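You operate a simulated robot arm through the tools that you are given. There is no shell and no other tool.

You run a simulated two-armed robot. Do the job below in one go: nothing can be reset, and whatever is moved stays where it is left.

JOB
Polish the scratches off the clamped tube, free it and box it.
Fine: use the white fine pad and put it back; the tube goes in the carton.

The check looks at the end state, three seconds after you hand in, the way a careful person would. Anything else that was tipped, shoved, dropped, spilled or broken makes it a failure.

ROBOT AND FRAMES
Two 7-joint arms with fingered hands on one trunk that stands fixed in place. Base frame: the origin is at the foot of the trunk, x ahead of it, y to its left, z up; the work surface is at about z = 860. Units: mm, rad, N and s.
The left shoulder is at [99, 128, 1086], the right one opposite. Each reaches about 1156 mm from its shoulder. Payload 5 kg a hand.
Tool frame (each hand has its own): the origin (TCP) lies between the finger pads and is the grasp point; the fingertips stand 37 mm ahead of it; z points along the fingers, y is the line along which they close. The gripper opens to 124 mm; its body begins 43 mm behind the TCP. The gripper is a hand of 3 fingers: y runs from the thumb to the fingers, the wrist lies at [-21, -116, -203] in the tool frame.
Orientation is that of the tool frame in the base frame, as [roll, pitch, yaw] about the fixed x, y, z axes, in that order (R = Rz(yaw) Ry(pitch) Rx(roll)). With the fingers straight down and the wrist toward the robot, the tool's x, y and z point along [0, 1, 0], [1, 0, 0] and [0, 0, -1] of the base frame.

CONTROLS
- The arms move only by the tool drive_tool. It takes "left_steps", "right_steps" or both (then of equal length, played together; a hand with none holds still); each is one flat list of numbers, 6 for each row, row after row: the shift along the base's x, y, z in mm, then the turn, a rotation vector about the base's x, y, z in rad. In form: [x, y, z, ax, ay, az, x, y, z, ax, ay, az, ...]. A call has 1 to 20 rows; each row is the pose to reach, as a shift and turn from the pose commanded when the call began. Each row takes 0.2 s and may step no farther than 50 mm and 0.15 rad from the row before; otherwise, the whole call is refused. A pose out of reach is approached as far as the arm can. The call stops where the force on the tool passes 90 N (or 10 N more than at its start, if that is more) or the arm is blocked; 0.2 s more then pass. In this call time passes only in rows, and 0.2 s behind the last. The reply holds the time, the measured pose of the TCP, the force on the tool along the base axes, the opening and the grip force, in the units named above and with some noise, with the torque about the TCP (base axes, N m) and any sound that the robot's microphone picked up.
- Cameras (640 x 400 px; columns grow to the right, rows downward): "scene" is now at [251.5, -63, 1266.9]; the picture's right is [-0.52, -0.85, 0.00], its down [-0.24, 0.15, -0.96] and it looks along [0.82, -0.50, -0.28] (base axes); focal length 278 px, centre (320, 200). "left" rides on the left gripper at [-72, -104, -154] in its tool frame; the picture's right is [-0.83, -0.26, 0.49], its down [0.51, -0.72, 0.47] and it looks along [0.23, 0.64, 0.73] (tool axes); focal length 243 px, centre (320, 200). "right" rides on the right gripper at [72, -104, -154] in its tool frame; the picture's right is [-0.83, 0.26, -0.49], its down [-0.51, -0.72, 0.47] and it looks along [-0.23, 0.64, 0.73] (tool axes); focal length 243 px, centre (320, 200). There is no depth. A picture from a camera that has moved, and an enlarged one, comes with that camera's place and axes in the base frame and with its lens. The place of the scene camera against the robot may be out by one fixed shift of up to 25 mm in any direction.
- capture(camera): a new picture of that camera. It takes no simulated time.
- move_column(by): moves the trunk up (or, below 0, down) by that many mm; the arms and the scene camera ride with it, the base frame stays. It gives what a move gives, with no picture.
- set_fingers(index, middle, thumb_bend, thumb_turn, hand): sets how far each is bent, from 0 (flat) to 1 (curled in); at 0.3 the hand is open as for a grip, at 0.7 the pads meet at the TCP. One left out holds its place. A second passes; each finger stops where it meets its share of the squeeze, and holds until it gets a number again. It is the only way to open and close the hand. It gives what a move gives, with no picture; readings hold the bend of each and the force on the fingers (four entries, about 0 where the hand has none), thumb and palm. thumb_turn goes from beside the hand (0) to across from the fingers (1), as for a grip.
- aim_head(pan, tilt): turns the head with the scene camera to pan (to the left, within 1.396 rad either way) and tilt (down, from -0.506 to 1.204), counted from straight ahead of the robot (the tilt from the chest, where the trunk bows). It gives what a move gives.
- enlarge(camera, box): a new picture of the part [left, top, right, bottom] of that camera's present view, enlarged. It takes no simulated time.
- finish_job(): hands the job in; it is judged then, once.

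Places have to be worked out from the pictures, the camera data and where the tool is seen. Open the grippers and draw the arms clear of the work before you hand the job in, unless the task says otherwise.

The tools are called as name(argument=value, ...) on one line, values as JSON. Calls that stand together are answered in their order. drive_tool: Moves the arms, as the interface text tells. Its arguments: {"type":"object","properties":{"left_steps":{"type":"array","items":{"type":"number"}},"right_steps":{"type":"array","items":{"type":"number"}}},"required":[]} The other tools are called the same way: move_column (by) moves the trunk up or down; set_fingers (index, middle, thumb_bend, thumb_turn, hand) moves the fingers one by one; aim_head (pan, tilt) turns the head that bears the scene camera; capture (camera) takes a picture; enlarge (camera, box) takes an enlarged picture of a part of a camera's view; finish_job () hands the job in.

At the start:

```text
t: 0.0
left_ee_pos: [651.1, -41.2, 1233.3]
left_ee_rot: [-3.141, -0.001, 1.57]
left_force: [0.1, 1.4, -0.1]
left_ft_torque: [-0.02, -0.03, 0.04]
left_width: 123.6
left_grip_force: 0.0
left_shape: jaw
left_bend: [0.3, 0.3, 0.3, 0.98]
left_finger forces: [0.0, 0.0, 0.1, 0.0, 0.1, 0.1]
right_ee_pos: [490.6, -687.6, 1212.6]
right_ee_rot: [3.141, 0.001, 1.571]
right_force: [0.0, -1.2, 0.5]
right_ft_torque: [0.0, 0.0, 0.03]
right_width: 123.7
right_grip_force: 0.0
right_shape: jaw
right_bend: [0.3, 0.3, 0.3, 0.98]
right_finger forces: [0.1, 0.0, 0.0, 0.1, 0.0, 0.0]
trunk travel left (down, up): [-275.0, 288.0]
head pan, tilt (commanded): [-0.546, 0.284]
```

scene: 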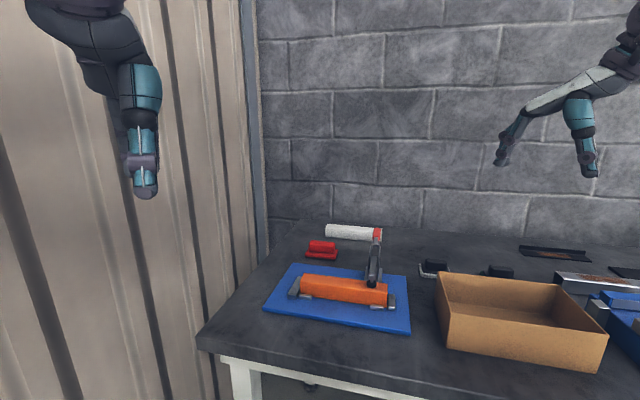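
right: 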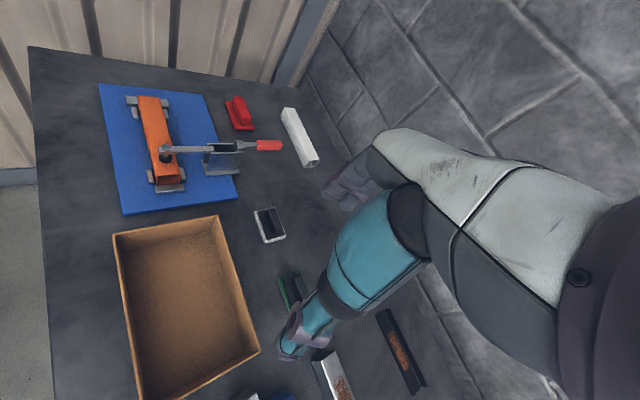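
left: 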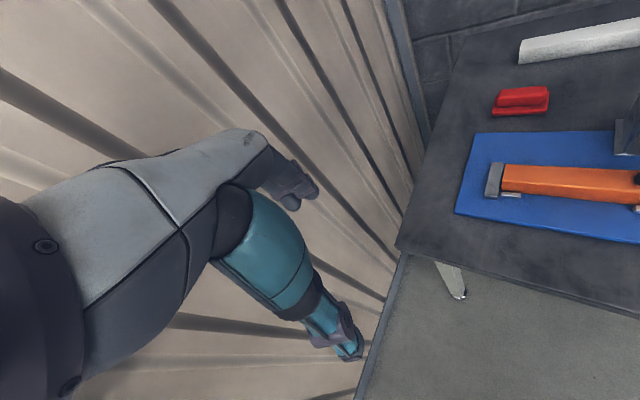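

I'll look at the scene closely before moving anything: the clamped orange tube on the blue mat, the pads and the carton.

enlarge(camera="scene", box=[240, 210, 440, 335])

enlarge(camera="scene", box=[400, 230, 640, 380])

enlarge(camera="right", box=[80, 70, 340, 232])

enlarge(camera="right", box=[100, 200, 420, 400])

enlarge(camera="left", box=[420, 0, 640, 260])

```text
3.20 times, centred on (340, 272) of scene
camera zoom: at [251.5, -63.0, 1266.9], right [-0.52, -0.85, 0.0], down [-0.24, 0.15, -0.96], along [0.82, -0.5, -0.28], focal length 891 px, centre (256, -32)
```

zoom: 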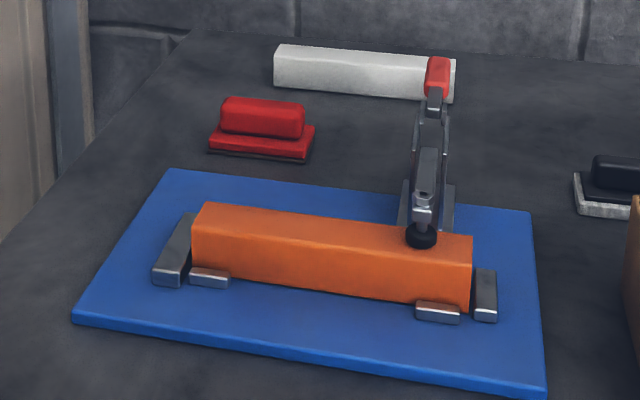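

```text
2.67 times, centred on (520, 305) of scene
camera zoom: at [251.5, -63.0, 1266.9], right [-0.52, -0.85, 0.0], down [-0.24, 0.15, -0.96], along [0.82, -0.5, -0.28], focal length 742 px, centre (-213, -80)
```

zoom: 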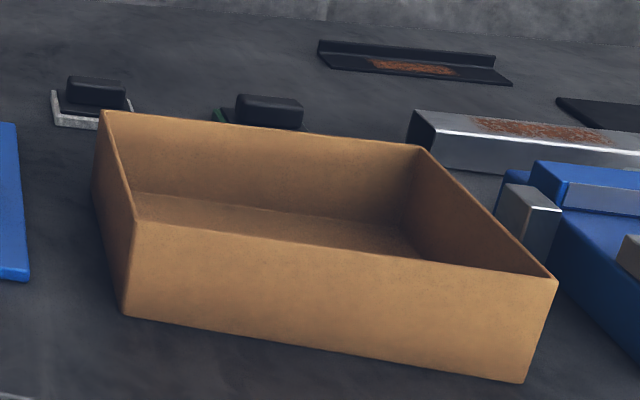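

```text
2.46 times, centred on (210, 151) of right
camera zoom: at [387.8, -615.3, 1366.8], right [0.26, -0.83, 0.49], down [-0.72, -0.51, -0.47], along [0.64, -0.23, -0.73], focal length 597 px, centre (591, 321)
```

zoom: 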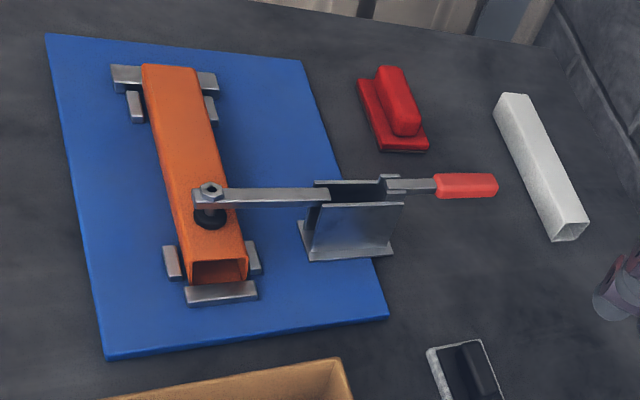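

```text
2.00 times, centred on (260, 300) of right
camera zoom: at [387.8, -615.3, 1366.8], right [0.26, -0.83, 0.49], down [-0.72, -0.51, -0.47], along [0.64, -0.23, -0.73], focal length 485 px, centre (440, 0)
```

zoom: 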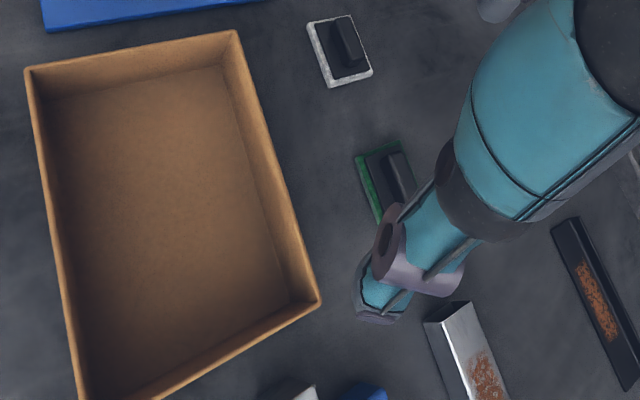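

```text
1.54 times, centred on (530, 130) of left
camera zoom: at [545.6, -112.6, 1387.6], right [-0.26, -0.83, -0.49], down [-0.72, 0.51, -0.47], along [0.64, 0.23, -0.73], focal length 373 px, centre (-3, 308)
```

zoom: 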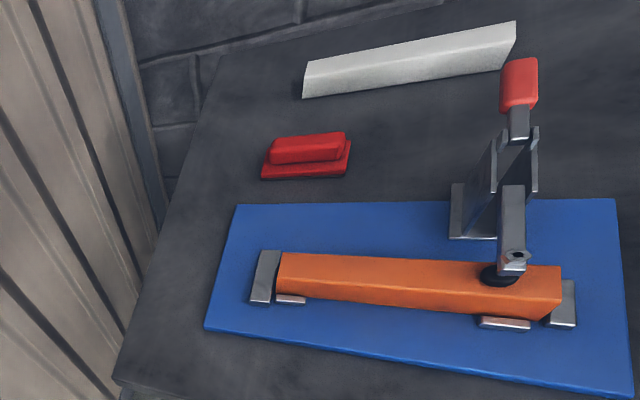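

The tube lies on the blue base at about (785,-322) to (642,-463), and the white pad with its black grip is near (675,-679). I'll enlarge further to find the scratches.

enlarge(camera="scene", box=[285, 260, 405, 320])

enlarge(camera="left", box=[480, 140, 640, 240])

enlarge(camera="right", box=[120, 85, 220, 200])

enlarge(camera="right", box=[230, 190, 330, 320])

```text
5.33 times, centred on (345, 290) of scene
camera zoom: at [251.5, -63.0, 1266.9], right [-0.52, -0.85, 0.0], down [-0.24, 0.15, -0.96], along [0.82, -0.5, -0.28], focal length 1485 px, centre (187, -280)
```

zoom: 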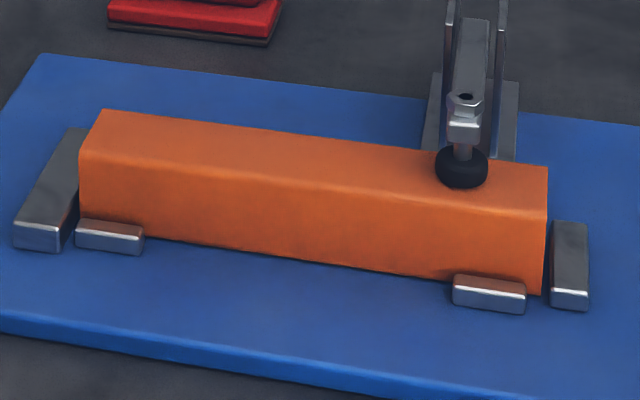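

```text
4.00 times, centred on (560, 190) of left
camera zoom: at [545.6, -112.6, 1387.6], right [-0.26, -0.83, -0.49], down [-0.72, 0.51, -0.47], along [0.64, 0.23, -0.73], focal length 970 px, centre (-640, 240)
```

zoom: 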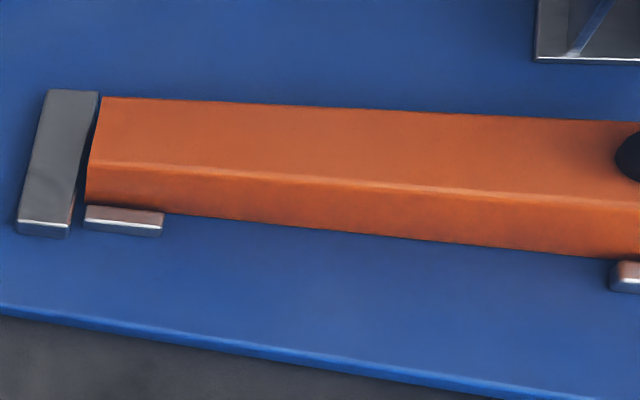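

```text
3.48 times, centred on (170, 142) of right
camera zoom: at [387.8, -615.3, 1366.8], right [0.26, -0.83, 0.49], down [-0.72, -0.51, -0.47], along [0.64, -0.23, -0.73], focal length 844 px, centre (842, 400)
```

zoom: 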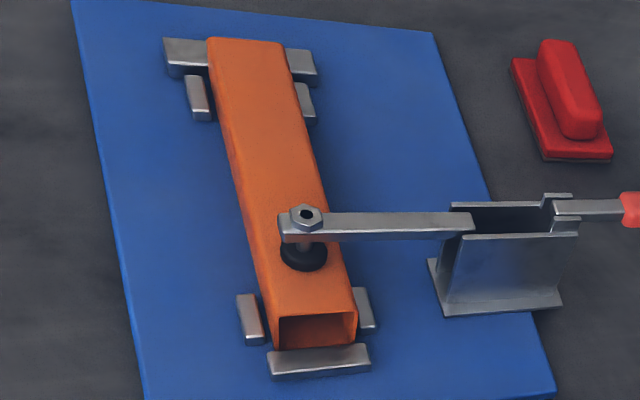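

```text
3.08 times, centred on (280, 255) of right
camera zoom: at [387.8, -615.3, 1366.8], right [0.26, -0.83, 0.49], down [-0.72, -0.51, -0.47], along [0.64, -0.23, -0.73], focal length 746 px, centre (443, 31)
```

zoom: 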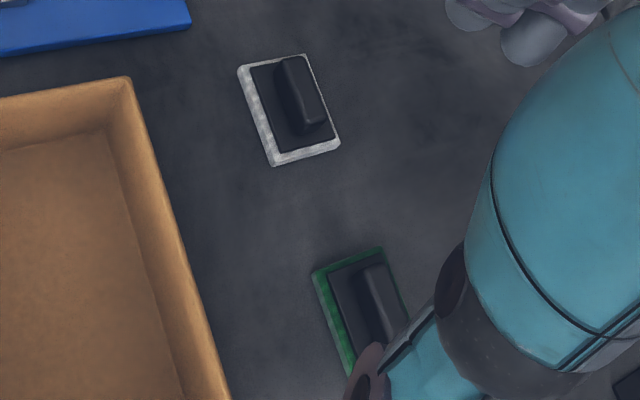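

No scratches show yet. I'll enlarge the tube's visible faces more strongly.

enlarge(camera="scene", box=[298, 272, 346, 306])

enlarge(camera="scene", box=[340, 280, 392, 312])

enlarge(camera="right", box=[130, 90, 190, 150])

enlarge(camera="right", box=[140, 140, 200, 195])

```text
11.76 times, centred on (322, 289) of scene
camera zoom: at [251.5, -63.0, 1266.9], right [-0.52, -0.85, 0.0], down [-0.24, 0.15, -0.96], along [0.82, -0.5, -0.28], focal length 3276 px, centre (296, -847)
```

zoom: 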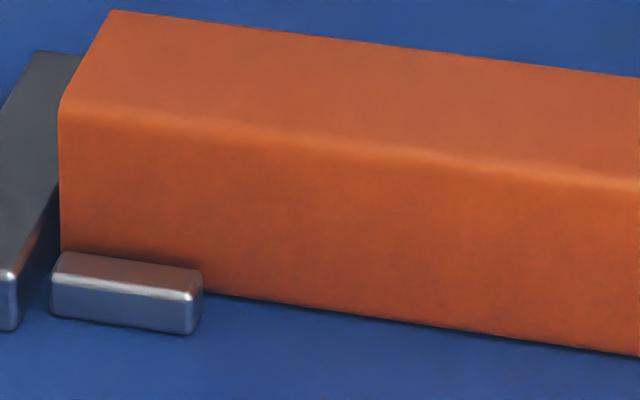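

```text
12.31 times, centred on (366, 296) of scene
camera zoom: at [251.5, -63.0, 1266.9], right [-0.52, -0.85, 0.0], down [-0.24, 0.15, -0.96], along [0.82, -0.5, -0.28], focal length 3427 px, centre (-246, -982)
```

zoom: 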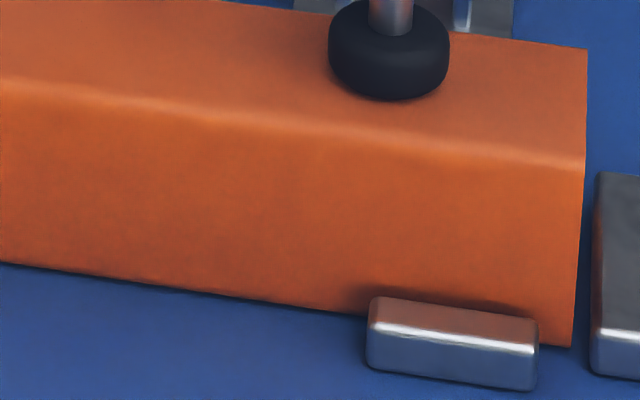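

```text
6.67 times, centred on (160, 120) of right
camera zoom: at [387.8, -615.3, 1366.8], right [0.26, -0.83, 0.49], down [-0.72, -0.51, -0.47], along [0.64, -0.23, -0.73], focal length 1618 px, centre (1387, 733)
```

zoom: 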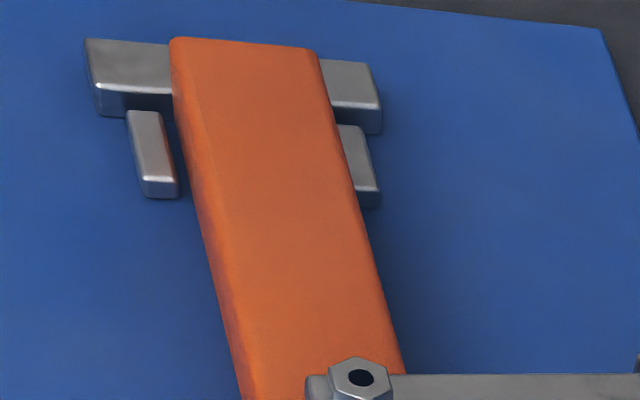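

```text
7.27 times, centred on (170, 168) of right
camera zoom: at [387.8, -615.3, 1366.8], right [0.26, -0.83, 0.49], down [-0.72, -0.51, -0.47], along [0.64, -0.23, -0.73], focal length 1764 px, centre (1411, 436)
```

zoom: 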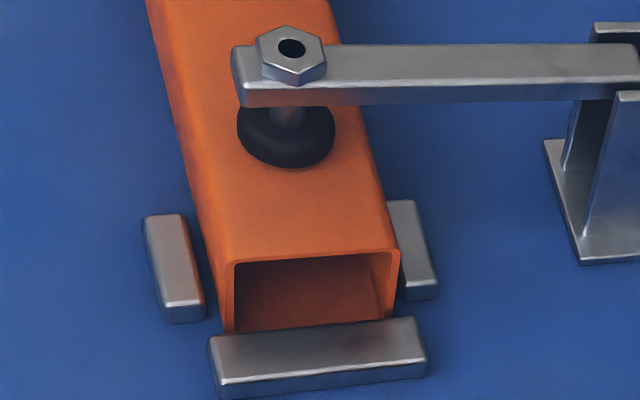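

The top and front faces look clean, so the scratches are probably on the far face, toward the clamp. I'll move the right hand, staying high, so its camera sees that side.

drive_tool(right_steps=[36, -2, -12, 0, 0, 0.13, 72, -4, -24, 0, 0, 0.26, 108, -6, -36, 0, 0, 0.39, 144, -8, -48, 0, 0, 0.52, 180, -10, -60, 0, 0, 0.65, 216, -12, -72, 0, 0, 0.78, 252, -14, -84, 0, 0, 0.91, 288, -16, -96, 0, 0, 1.04])

capture(camera="right")

capture(camera="scene")

```text
t: 1.8
left_ee_pos: [650.9, -37.3, 1233.8]
left_ee_rot: [-3.14, 0.001, 1.571]
left_force: [0.5, 1.0, -0.3]
left_ft_torque: [-0.1, 0.01, -0.01]
left_width: 123.6
left_grip_force: 0.1
left_shape: jaw
left_bend: [0.3, 0.3, 0.3, 0.98]
left_finger forces: [0.1, 0.0, 0.0, 0.1, 0.0, 0.0]
right_ee_pos: [781.4, -702.1, 1114.0]
right_ee_rot: [3.141, -0.002, 2.614]
right_force: [-0.2, -0.3, -1.3]
right_ft_torque: [0.09, 0.02, 0.04]
right_width: 123.8
right_grip_force: 0.1
right_shape: jaw
right_bend: [0.3, 0.3, 0.3, 0.98]
right_finger forces: [0.0, 0.0, 0.1, 0.0, 0.0, 0.0]
trunk travel left (down, up): [-275.0, 288.0]
head pan, tilt (commanded): [-0.546, 0.284]
```

```text
taken
camera right: at [666.9, -755.7, 1268.1], right [0.85, -0.19, 0.49], down [0.07, -0.88, -0.47], along [0.52, 0.44, -0.73], focal length 243 px, centre (320, 200)
```

right: 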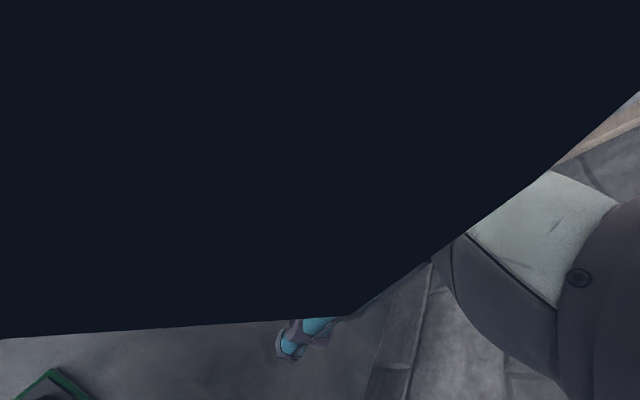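

```text
taken
camera scene: at [252.7, -60.9, 1266.3], right [-0.52, -0.85, 0.0], down [-0.24, 0.14, -0.96], along [0.82, -0.5, -0.28], focal length 278 px, centre (320, 200)
```

scene: 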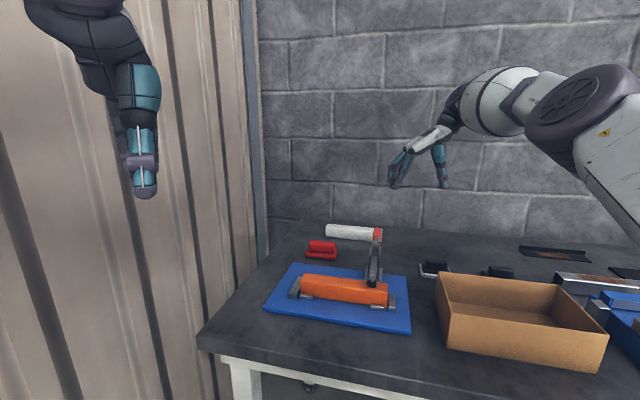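

The hand's own forearm blocks that yawed view. I'll undo the yaw and tilt the hand sideways so the camera looks along +y at the tube's far face.

drive_tool(right_steps=[-14, -11, 6, 0, 0, -0.13, -28, -22, 12, 0, 0, -0.26, -42, -33, 18, 0, 0, -0.39, -56, -44, 24, 0, 0, -0.52, -70, -55, 30, 0, 0, -0.65, -84, -66, 36, 0, 0, -0.78, -98, -77, 42, 0, 0, -0.91, -112, -88, 48, 0, 0, -1.04])

drive_tool(right_steps=[0, 0, 0, 0.13, 0, 0, 0, 0, 0, 0.26, 0, 0, 0, 0, 0, 0.39, 0, 0, 0, 0, 0, 0.52, 0, 0, 0, 0, 0, 0.65, 0, 0, 0, 0, 0, 0.78, 0, 0])

capture(camera="right")

capture(camera="scene")

```text
t: 3.6
left_ee_pos: [649.0, -38.9, 1233.5]
left_ee_rot: [-3.141, 0.001, 1.571]
left_force: [0.7, 0.2, 0.1]
left_ft_torque: [-0.02, 0.02, 0.01]
left_width: 123.4
left_grip_force: 0.1
left_shape: jaw
left_bend: [0.3, 0.3, 0.3, 0.98]
left_finger forces: [0.0, 0.0, 0.0, 0.0, 0.1, 0.0]
right_ee_pos: [665.1, -791.2, 1165.7]
right_ee_rot: [3.139, -0.002, 1.569]
right_force: [-0.5, -0.4, 0.6]
right_ft_torque: [-0.04, -0.03, -0.07]
right_width: 123.9
right_grip_force: 0.1
right_shape: jaw
right_bend: [0.3, 0.3, 0.3, 0.98]
right_finger forces: [0.0, 0.0, 0.0, 0.1, 0.0, 0.1]
trunk travel left (down, up): [-275.0, 288.0]
head pan, tilt (commanded): [-0.546, 0.284]
```

```text
t: 5.0
left_ee_pos: [651.5, -40.9, 1232.2]
left_ee_rot: [-3.141, -0.004, 1.572]
left_force: [0.5, -0.8, -0.2]
left_ft_torque: [0.03, -0.01, -0.01]
left_width: 123.7
left_grip_force: 0.1
left_shape: jaw
left_bend: [0.3, 0.3, 0.3, 0.98]
left_finger forces: [0.1, 0.0, 0.0, 0.0, 0.1, 0.1]
right_ee_pos: [668.5, -791.7, 1164.2]
right_ee_rot: [-3.14, -0.783, 1.569]
right_force: [-0.4, -0.2, -0.7]
right_ft_torque: [0.04, 0.0, 0.0]
right_width: 123.8
right_grip_force: 0.1
right_shape: jaw
right_bend: [0.3, 0.3, 0.3, 0.98]
right_finger forces: [0.0, 0.0, 0.0, 0.0, 0.0, 0.0]
trunk travel left (down, up): [-275.0, 288.0]
head pan, tilt (commanded): [-0.546, 0.284]
```

```text
taken
camera right: at [565.0, -850.1, 1324.6], right [0.26, -0.94, -0.24], down [-0.72, -0.03, -0.69], along [0.64, 0.35, -0.68], focal length 243 px, centre (320, 200)
```

right: 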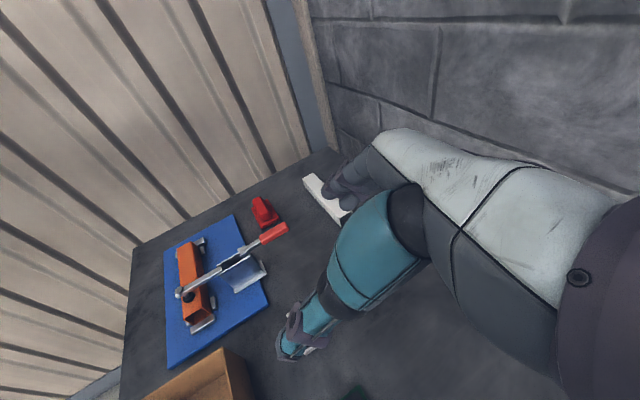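

```text
taken
camera scene: at [252.3, -64.5, 1266.6], right [-0.52, -0.85, 0.0], down [-0.24, 0.15, -0.96], along [0.82, -0.5, -0.28], focal length 278 px, centre (320, 200)
```

scene: 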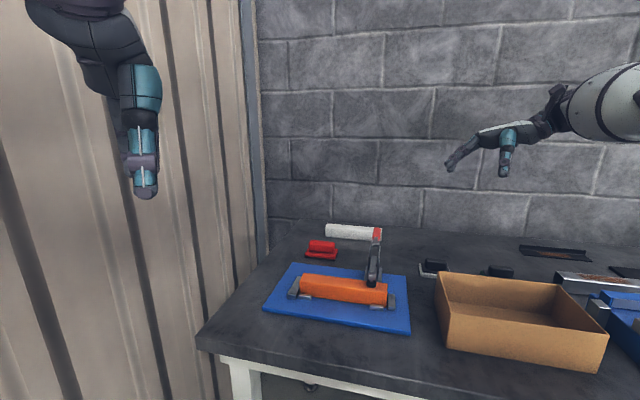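

The tube's far face is now in view from the right side, so I'll enlarge it.

enlarge(camera="right", box=[165, 225, 285, 345])

enlarge(camera="right", box=[170, 230, 220, 330])

```text
3.33 times, centred on (225, 285) of right
camera zoom: at [565.0, -850.1, 1324.6], right [0.26, -0.94, -0.24], down [-0.72, -0.03, -0.69], along [0.64, 0.35, -0.68], focal length 809 px, centre (637, -83)
```

zoom: 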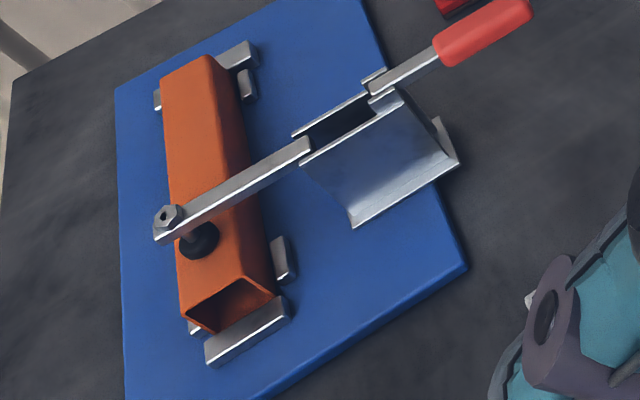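

```text
4.00 times, centred on (195, 280) of right
camera zoom: at [565.0, -850.1, 1324.6], right [0.26, -0.94, -0.24], down [-0.72, -0.03, -0.69], along [0.64, 0.35, -0.68], focal length 970 px, centre (820, -120)
```

zoom: 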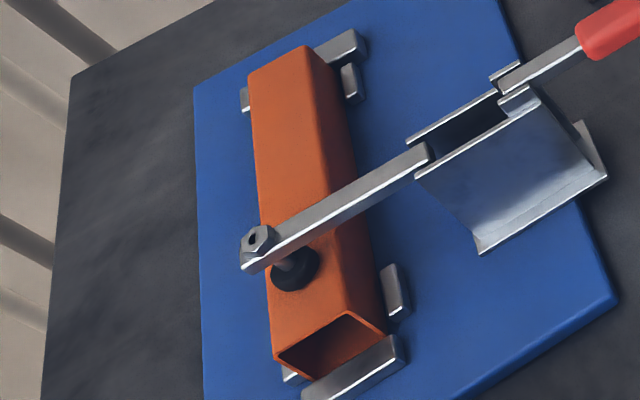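

No clear scratches yet, and the far face is strongly foreshortened. I'll lower the camera and move it closer for a flatter view of that face.

drive_tool(right_steps=[15, 10, -32, 0, 0, 0, 30, 20, -64, 0, 0, 0, 45, 30, -96, 0, 0, 0, 60, 40, -128, 0, 0, 0, 75, 50, -150, 0, 0, 0])

capture(camera="right")

enlarge(camera="right", box=[70, 180, 230, 340])

```text
t: 6.2
left_ee_pos: [651.7, -41.1, 1232.4]
left_ee_rot: [3.141, 0.0, 1.571]
left_force: [0.1, 0.1, -0.1]
left_ft_torque: [-0.01, -0.01, 0.01]
left_width: 123.4
left_grip_force: 0.0
left_shape: jaw
left_bend: [0.3, 0.3, 0.3, 0.98]
left_finger forces: [0.1, 0.0, 0.0, 0.0, 0.0, 0.0]
right_ee_pos: [742.9, -745.7, 1014.9]
right_ee_rot: [3.14, -0.781, 1.569]
right_force: [0.0, 0.2, 0.3]
right_ft_torque: [0.0, 0.01, 0.02]
right_width: 124.0
right_grip_force: 0.1
right_shape: jaw
right_bend: [0.3, 0.3, 0.3, 0.98]
right_finger forces: [0.1, 0.1, 0.0, 0.1, 0.0, 0.0]
trunk travel left (down, up): [-275.0, 288.0]
head pan, tilt (commanded): [-0.546, 0.284]
```

```text
taken
camera right: at [639.5, -801.4, 1175.7], right [0.26, -0.94, -0.23], down [-0.72, -0.03, -0.69], along [0.64, 0.35, -0.68], focal length 243 px, centre (320, 200)
```

right: 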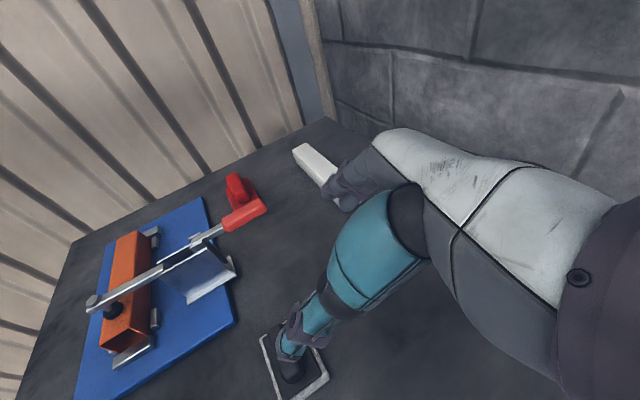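

```text
2.50 times, centred on (150, 260) of right
camera zoom: at [639.5, -801.4, 1175.7], right [0.26, -0.94, -0.23], down [-0.72, -0.03, -0.69], along [0.64, 0.35, -0.68], focal length 606 px, centre (745, 50)
```

zoom: 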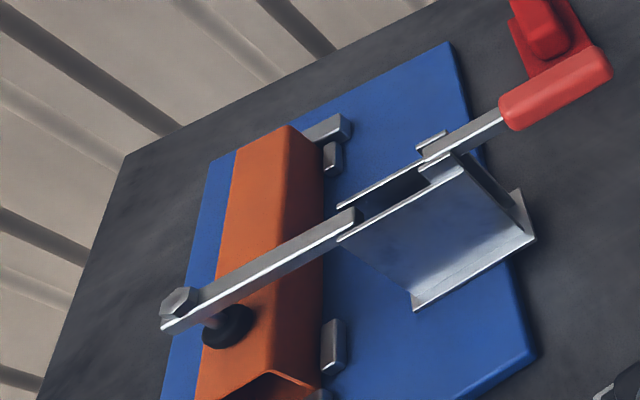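

I'll zoom strongly on the tube from this viewpoint, taking the far face and the top in turn.

enlarge(camera="right", box=[120, 225, 160, 275])

enlarge(camera="right", box=[95, 270, 160, 360])

```text
8.00 times, centred on (140, 250) of right
camera zoom: at [639.5, -801.4, 1175.7], right [0.26, -0.94, -0.23], down [-0.72, -0.03, -0.69], along [0.64, 0.35, -0.68], focal length 1941 px, centre (1760, -200)
```

zoom: 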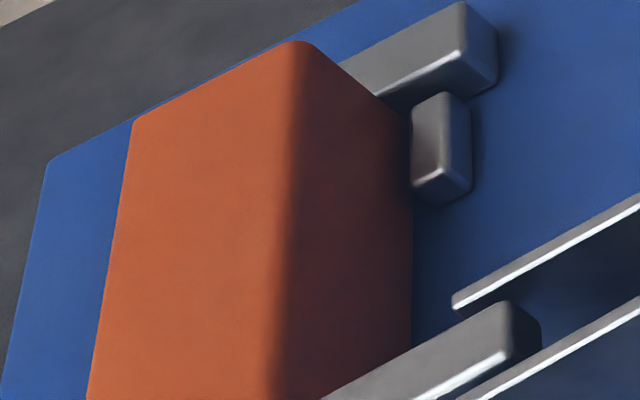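

```text
4.44 times, centred on (128, 315) of right
camera zoom: at [639.5, -801.4, 1175.7], right [0.26, -0.94, -0.23], down [-0.72, -0.03, -0.69], along [0.64, 0.35, -0.68], focal length 1078 px, centre (1176, -311)
```

zoom: 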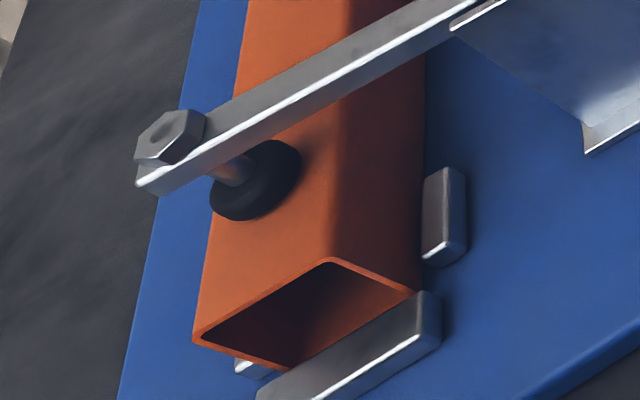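

There are no scratches here either. A blue vise stood at the far right of the first picture and may hold a tube too, so I'll turn the head that way.

aim_head(pan=-1.1, tilt=0.5)

capture(camera="scene")

```text
t: 7.2
left_ee_pos: [650.9, -40.2, 1233.2]
left_ee_rot: [-3.141, -0.001, 1.571]
left_force: [0.7, 0.7, 0.5]
left_ft_torque: [-0.02, -0.02, 0.0]
left_width: 123.8
left_grip_force: 0.2
left_shape: jaw
left_bend: [0.3, 0.3, 0.3, 0.98]
left_finger forces: [0.0, 0.0, 0.1, 0.1, 0.1, 0.0]
right_ee_pos: [742.8, -744.3, 1016.2]
right_ee_rot: [3.139, -0.782, 1.571]
right_force: [-0.1, 0.1, -0.2]
right_ft_torque: [-0.02, -0.01, 0.0]
right_width: 123.8
right_grip_force: 0.0
right_shape: jaw
right_bend: [0.3, 0.3, 0.3, 0.98]
right_finger forces: [0.0, 0.0, 0.0, 0.0, 0.0, 0.0]
trunk travel left (down, up): [-275.0, 288.0]
head pan, tilt (commanded): [-1.1, 0.499]
```

```text
taken
camera scene: at [213.2, -95.6, 1247.0], right [-0.89, -0.45, 0.0], down [-0.22, 0.43, -0.88], along [0.4, -0.78, -0.48], focal length 278 px, centre (320, 200)
```

scene: 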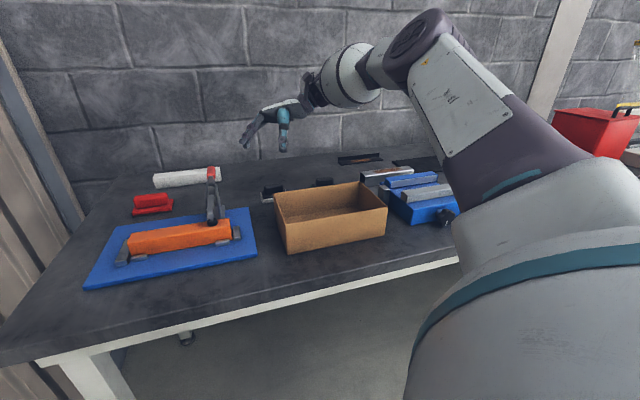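

enlarge(camera="scene", box=[330, 130, 470, 240])

enlarge(camera="scene", box=[80, 150, 270, 290])

```text
3.64 times, centred on (400, 185) of scene
camera zoom: at [213.2, -95.6, 1247.0], right [-0.89, -0.45, 0.0], down [-0.22, 0.43, -0.88], along [0.4, -0.78, -0.48], focal length 1012 px, centre (29, 254)
```

zoom: 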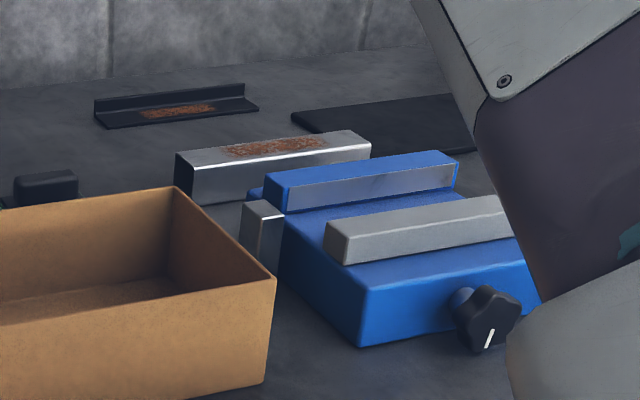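

```text
2.86 times, centred on (175, 220) of scene
camera zoom: at [213.2, -95.6, 1247.0], right [-0.89, -0.45, 0.0], down [-0.22, 0.43, -0.88], along [0.4, -0.78, -0.48], focal length 796 px, centre (734, 143)
```

zoom: 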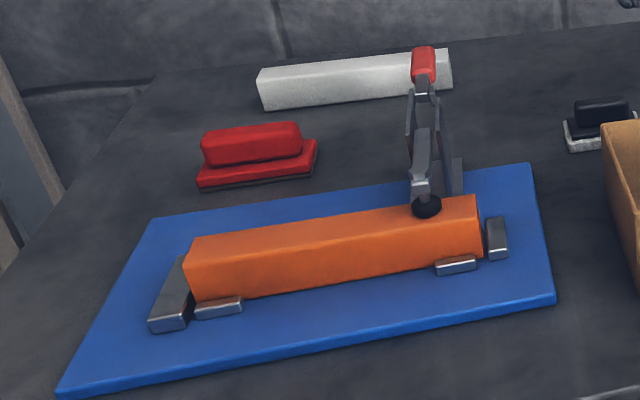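

The vise is empty, so the orange tube is the clamped one. I'll zoom to the limit across each face of it.

enlarge(camera="scene", box=[125, 226, 165, 252])

enlarge(camera="scene", box=[160, 222, 200, 248])

enlarge(camera="scene", box=[195, 216, 235, 242])

enlarge(camera="right", box=[128, 228, 152, 252])

enlarge(camera="right", box=[124, 285, 156, 330])

```text
15.38 times, centred on (145, 239) of scene
camera zoom: at [213.2, -95.6, 1247.0], right [-0.89, -0.45, 0.0], down [-0.22, 0.43, -0.88], along [0.4, -0.78, -0.48], focal length 4283 px, centre (3012, -400)
```

zoom: 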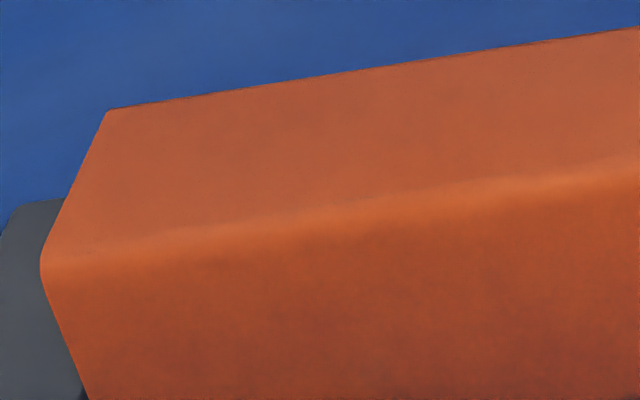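

```text
15.38 times, centred on (180, 235) of scene
camera zoom: at [213.2, -95.6, 1247.0], right [-0.89, -0.45, 0.0], down [-0.22, 0.43, -0.88], along [0.4, -0.78, -0.48], focal length 4283 px, centre (2474, -338)
```

zoom: 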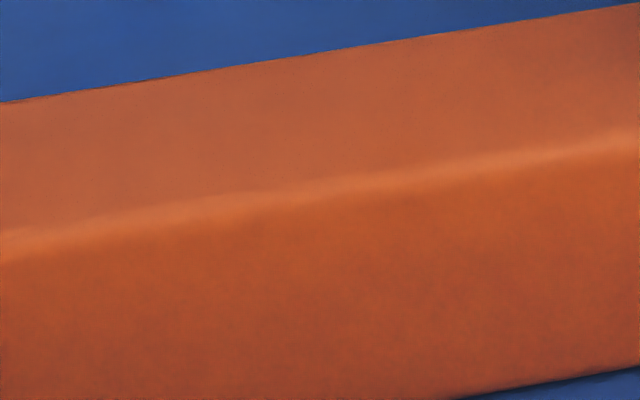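

```text
15.38 times, centred on (215, 229) of scene
camera zoom: at [213.2, -95.6, 1247.0], right [-0.89, -0.45, 0.0], down [-0.22, 0.43, -0.88], along [0.4, -0.78, -0.48], focal length 4283 px, centre (1935, -246)
```

zoom: 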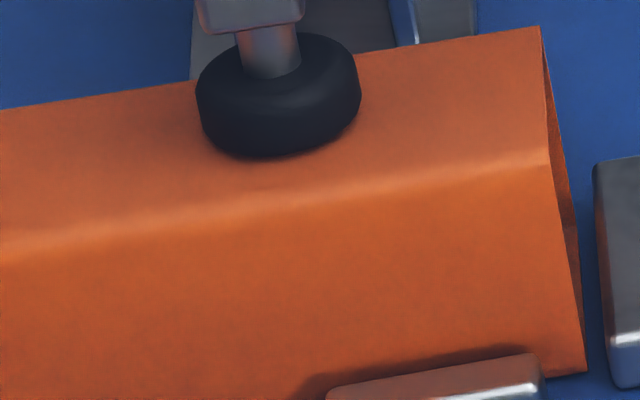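

```text
16.00 times, centred on (140, 240) of right
camera zoom: at [638.9, -801.7, 1176.4], right [0.26, -0.94, -0.23], down [-0.72, -0.03, -0.69], along [0.64, 0.35, -0.68], focal length 3882 px, centre (3200, -440)
```

zoom: 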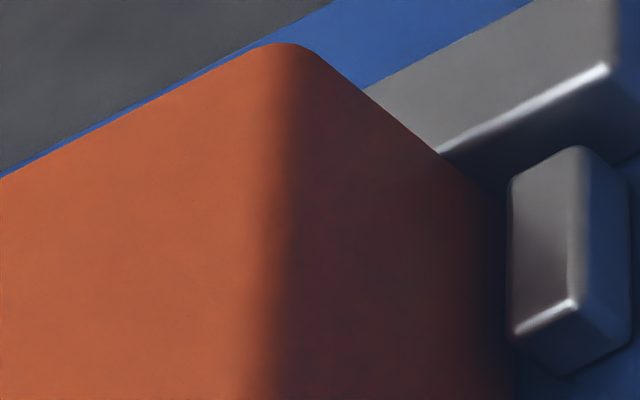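

```text
8.89 times, centred on (140, 308) of right
camera zoom: at [638.9, -801.7, 1176.4], right [0.26, -0.94, -0.23], down [-0.72, -0.03, -0.69], along [0.64, 0.35, -0.68], focal length 2157 px, centre (1920, -756)
```

zoom: 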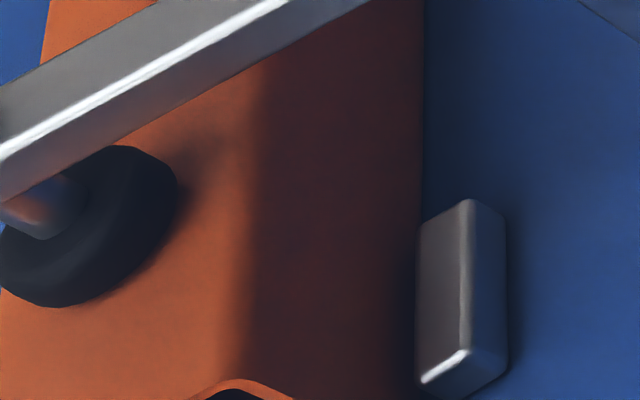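

The visible faces all look smooth. I'll yaw the tilted right hand slightly, toward +x and clear of the red handle, to see the far face more squarely.

drive_tool(right_steps=[30, 19, 8, 0, 0, 0.09, 60, 38, 12, 0, 0, 0.18, 90, 57, 16, 0, 0, 0.27, 115, 75, 20, 0, 0, 0.35])

capture(camera="right")

enlarge(camera="right", box=[80, 220, 240, 360])

```text
t: 8.2
left_ee_pos: [649.1, -38.6, 1234.1]
left_ee_rot: [3.139, -0.001, 1.573]
left_force: [0.1, 0.4, 0.5]
left_ft_torque: [-0.03, -0.01, -0.01]
left_width: 123.6
left_grip_force: 0.0
left_shape: jaw
left_bend: [0.3, 0.3, 0.3, 0.98]
left_finger forces: [0.0, 0.0, 0.1, 0.0, 0.0, 0.0]
right_ee_pos: [825.7, -652.7, 1032.3]
right_ee_rot: [-3.141, -0.778, 1.893]
right_force: [-0.9, 0.0, 0.2]
right_ft_torque: [-0.07, -0.01, -0.02]
right_width: 123.9
right_grip_force: 0.1
right_shape: jaw
right_bend: [0.3, 0.3, 0.3, 0.98]
right_finger forces: [0.0, 0.0, 0.0, 0.1, 0.0, 0.1]
right hand out of reach, approached as far as the arm can: row 3, 4
trunk travel left (down, up): [-275.0, 288.0]
head pan, tilt (commanded): [-1.1, 0.499]
```

```text
taken
camera right: at [744.8, -739.9, 1192.7], right [0.55, -0.8, -0.23], down [-0.67, -0.26, -0.69], along [0.5, 0.54, -0.68], focal length 243 px, centre (320, 200)
```

right: 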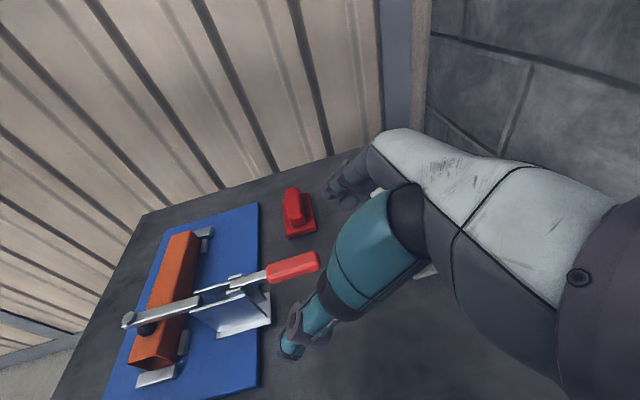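

```text
2.86 times, centred on (160, 290) of right
camera zoom: at [744.8, -739.9, 1192.7], right [0.55, -0.8, -0.23], down [-0.67, -0.26, -0.69], along [0.5, 0.54, -0.68], focal length 693 px, centre (777, -57)
```

zoom: 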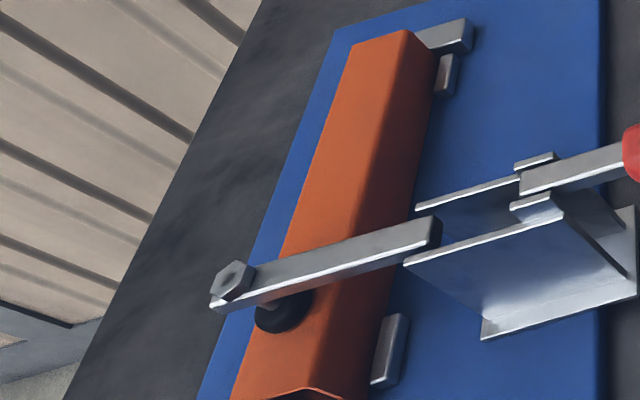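

enlarge(camera="right", box=[160, 230, 200, 290])

enlarge(camera="right", box=[130, 290, 195, 375])

enlarge(camera="right", box=[170, 245, 195, 265])

```text
6.67 times, centred on (180, 260) of right
camera zoom: at [744.8, -739.9, 1192.7], right [0.55, -0.8, -0.23], down [-0.67, -0.26, -0.69], along [0.5, 0.54, -0.68], focal length 1618 px, centre (1253, -200)
```

zoom: 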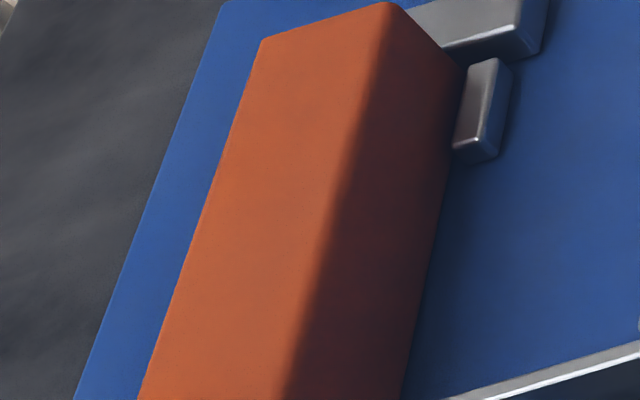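

```text
4.71 times, centred on (162, 332) of right
camera zoom: at [744.8, -739.9, 1192.7], right [0.55, -0.8, -0.23], down [-0.67, -0.26, -0.69], along [0.5, 0.54, -0.68], focal length 1142 px, centre (1061, -424)
```

zoom: 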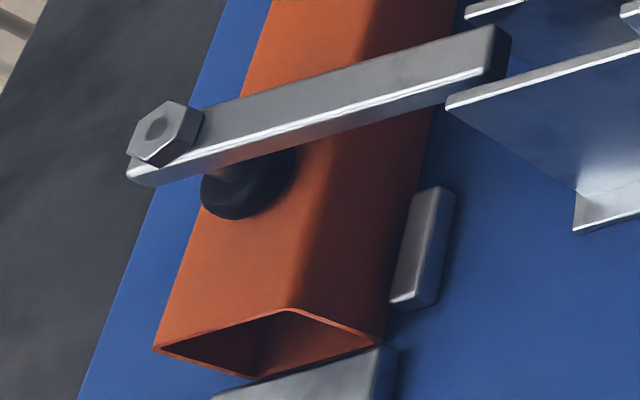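

```text
16.00 times, centred on (182, 255) of right
camera zoom: at [744.8, -739.9, 1192.7], right [0.55, -0.8, -0.23], down [-0.67, -0.26, -0.69], along [0.5, 0.54, -0.68], focal length 3882 px, centre (2520, -680)
```

zoom: 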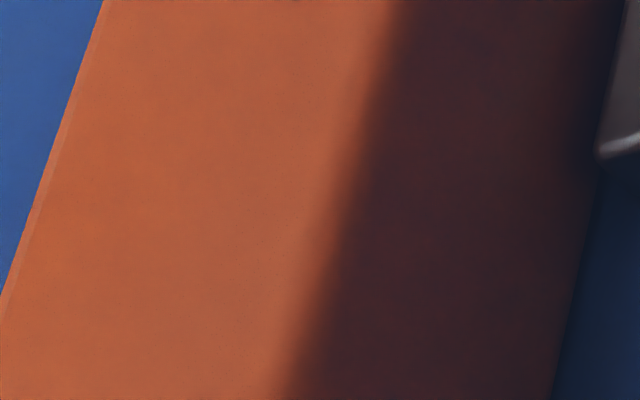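

The far face is clean as well. The first right-hand pictures had dark streaks low on the near (front) face, so I'll check that face from the left camera.

enlarge(camera="left", box=[495, 160, 545, 210])

enlarge(camera="left", box=[540, 160, 590, 210])

enlarge(camera="left", box=[590, 160, 640, 215])

enlarge(camera="scene", box=[150, 228, 180, 250])

```text
8.00 times, centred on (520, 185) of left
camera zoom: at [544.2, -111.5, 1388.5], right [-0.26, -0.83, -0.49], down [-0.72, 0.51, -0.47], along [0.64, 0.23, -0.73], focal length 1941 px, centre (-1280, 320)
```

zoom: 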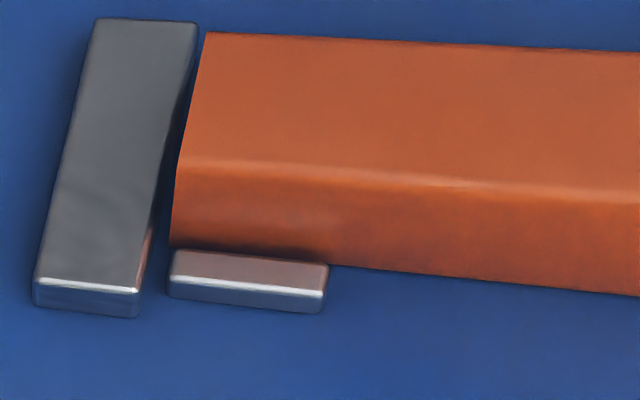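

```text
8.00 times, centred on (565, 185) of left
camera zoom: at [544.2, -111.5, 1388.5], right [-0.26, -0.83, -0.49], down [-0.72, 0.51, -0.47], along [0.64, 0.23, -0.73], focal length 1941 px, centre (-1640, 320)
```

zoom: 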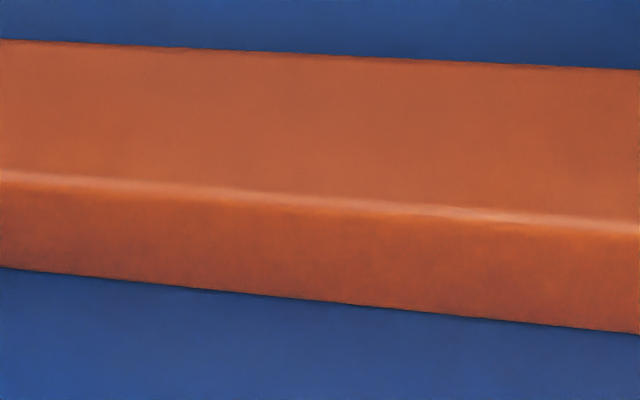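

```text
7.27 times, centred on (615, 188) of left
camera zoom: at [544.2, -111.5, 1388.5], right [-0.26, -0.83, -0.49], down [-0.72, 0.51, -0.47], along [0.64, 0.23, -0.73], focal length 1764 px, centre (-1826, 291)
```

zoom: 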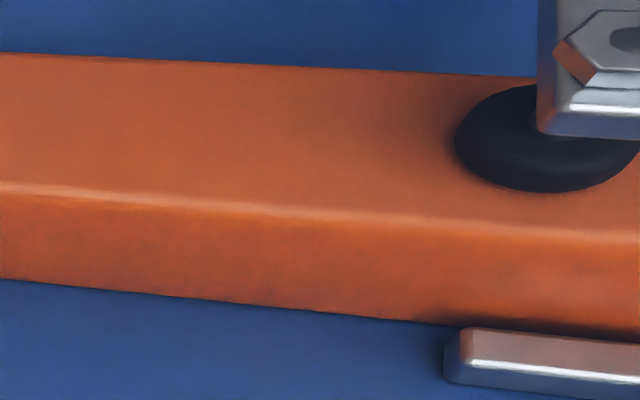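

```text
16.00 times, centred on (165, 239) of scene
camera zoom: at [211.7, -94.7, 1247.4], right [-0.89, -0.45, 0.0], down [-0.22, 0.43, -0.88], along [0.4, -0.78, -0.48], focal length 4455 px, centre (2800, -424)
```

zoom: 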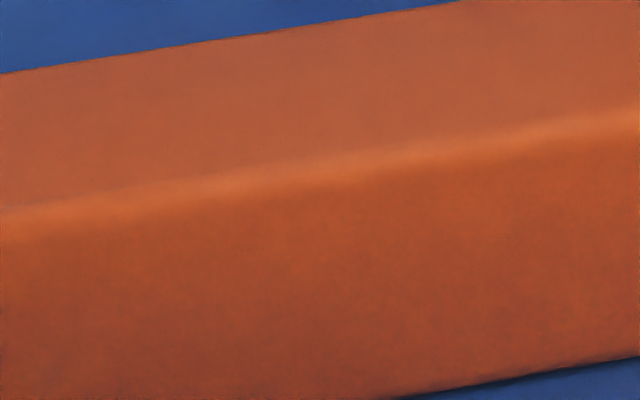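

Nothing shows at these scales, so I'll go to far stronger magnification on the top and far faces for fine hairline scratches.

enlarge(camera="right", box=[170, 248, 186, 258])

enlarge(camera="right", box=[160, 270, 176, 280])

enlarge(camera="right", box=[145, 335, 165, 350])

enlarge(camera="scene", box=[170, 238, 186, 248])

enlarge(camera="left", box=[556, 168, 576, 190])

```text
16.00 times, centred on (178, 253) of right
camera zoom: at [744.8, -739.9, 1192.7], right [0.55, -0.8, -0.23], down [-0.67, -0.26, -0.69], along [0.5, 0.54, -0.68], focal length 3882 px, centre (2592, -648)
```

zoom: 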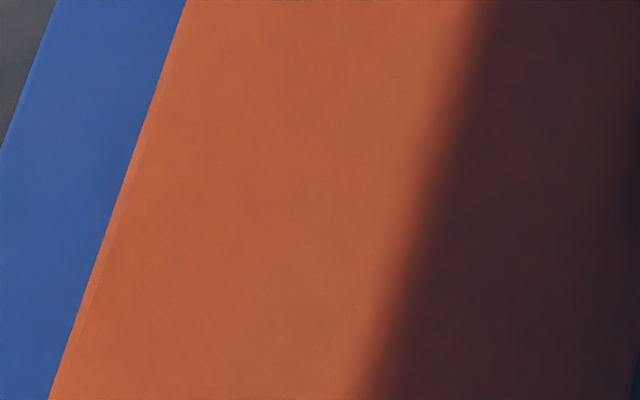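

```text
16.00 times, centred on (168, 275) of right
camera zoom: at [744.8, -739.9, 1192.7], right [0.55, -0.8, -0.23], down [-0.67, -0.26, -0.69], along [0.5, 0.54, -0.68], focal length 3882 px, centre (2752, -1000)
```

zoom: 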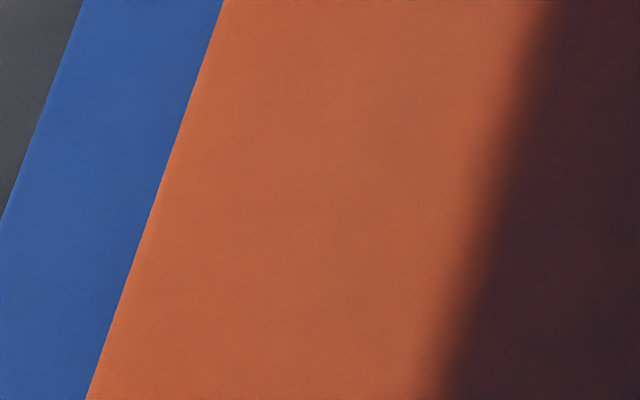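

```text
16.00 times, centred on (155, 342) of right
camera zoom: at [744.8, -739.9, 1192.7], right [0.55, -0.8, -0.23], down [-0.67, -0.26, -0.69], along [0.5, 0.54, -0.68], focal length 3882 px, centre (2960, -2080)
```

zoom: 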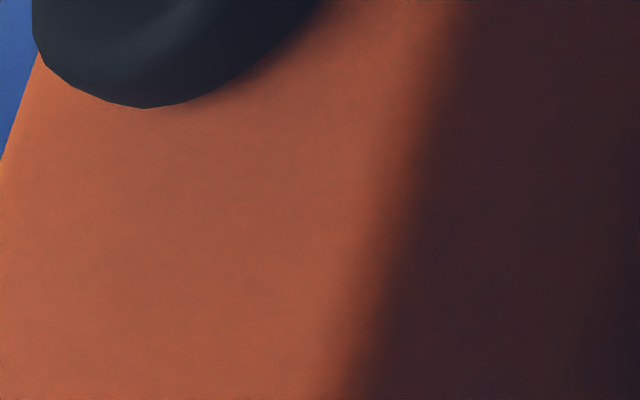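

```text
16.00 times, centred on (178, 243) of scene
camera zoom: at [211.7, -94.7, 1247.4], right [-0.89, -0.45, 0.0], down [-0.22, 0.43, -0.88], along [0.4, -0.78, -0.48], focal length 4455 px, centre (2592, -488)
```

zoom: 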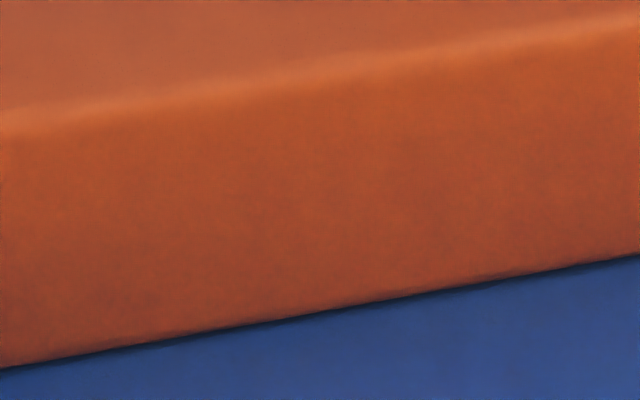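

```text
16.00 times, centred on (566, 179) of left
camera zoom: at [544.2, -111.5, 1388.5], right [-0.26, -0.83, -0.49], down [-0.72, 0.51, -0.47], along [0.64, 0.23, -0.73], focal length 3882 px, centre (-3616, 536)
```

zoom: 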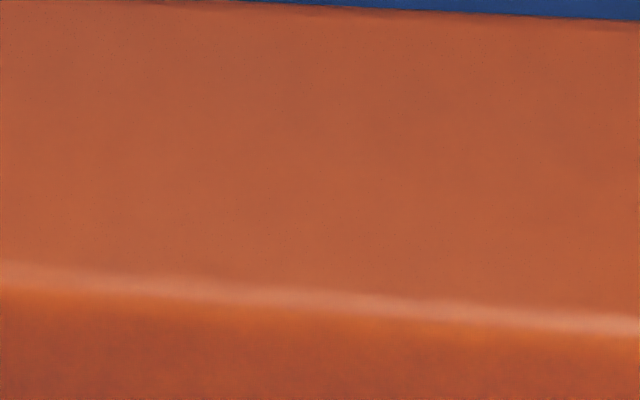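

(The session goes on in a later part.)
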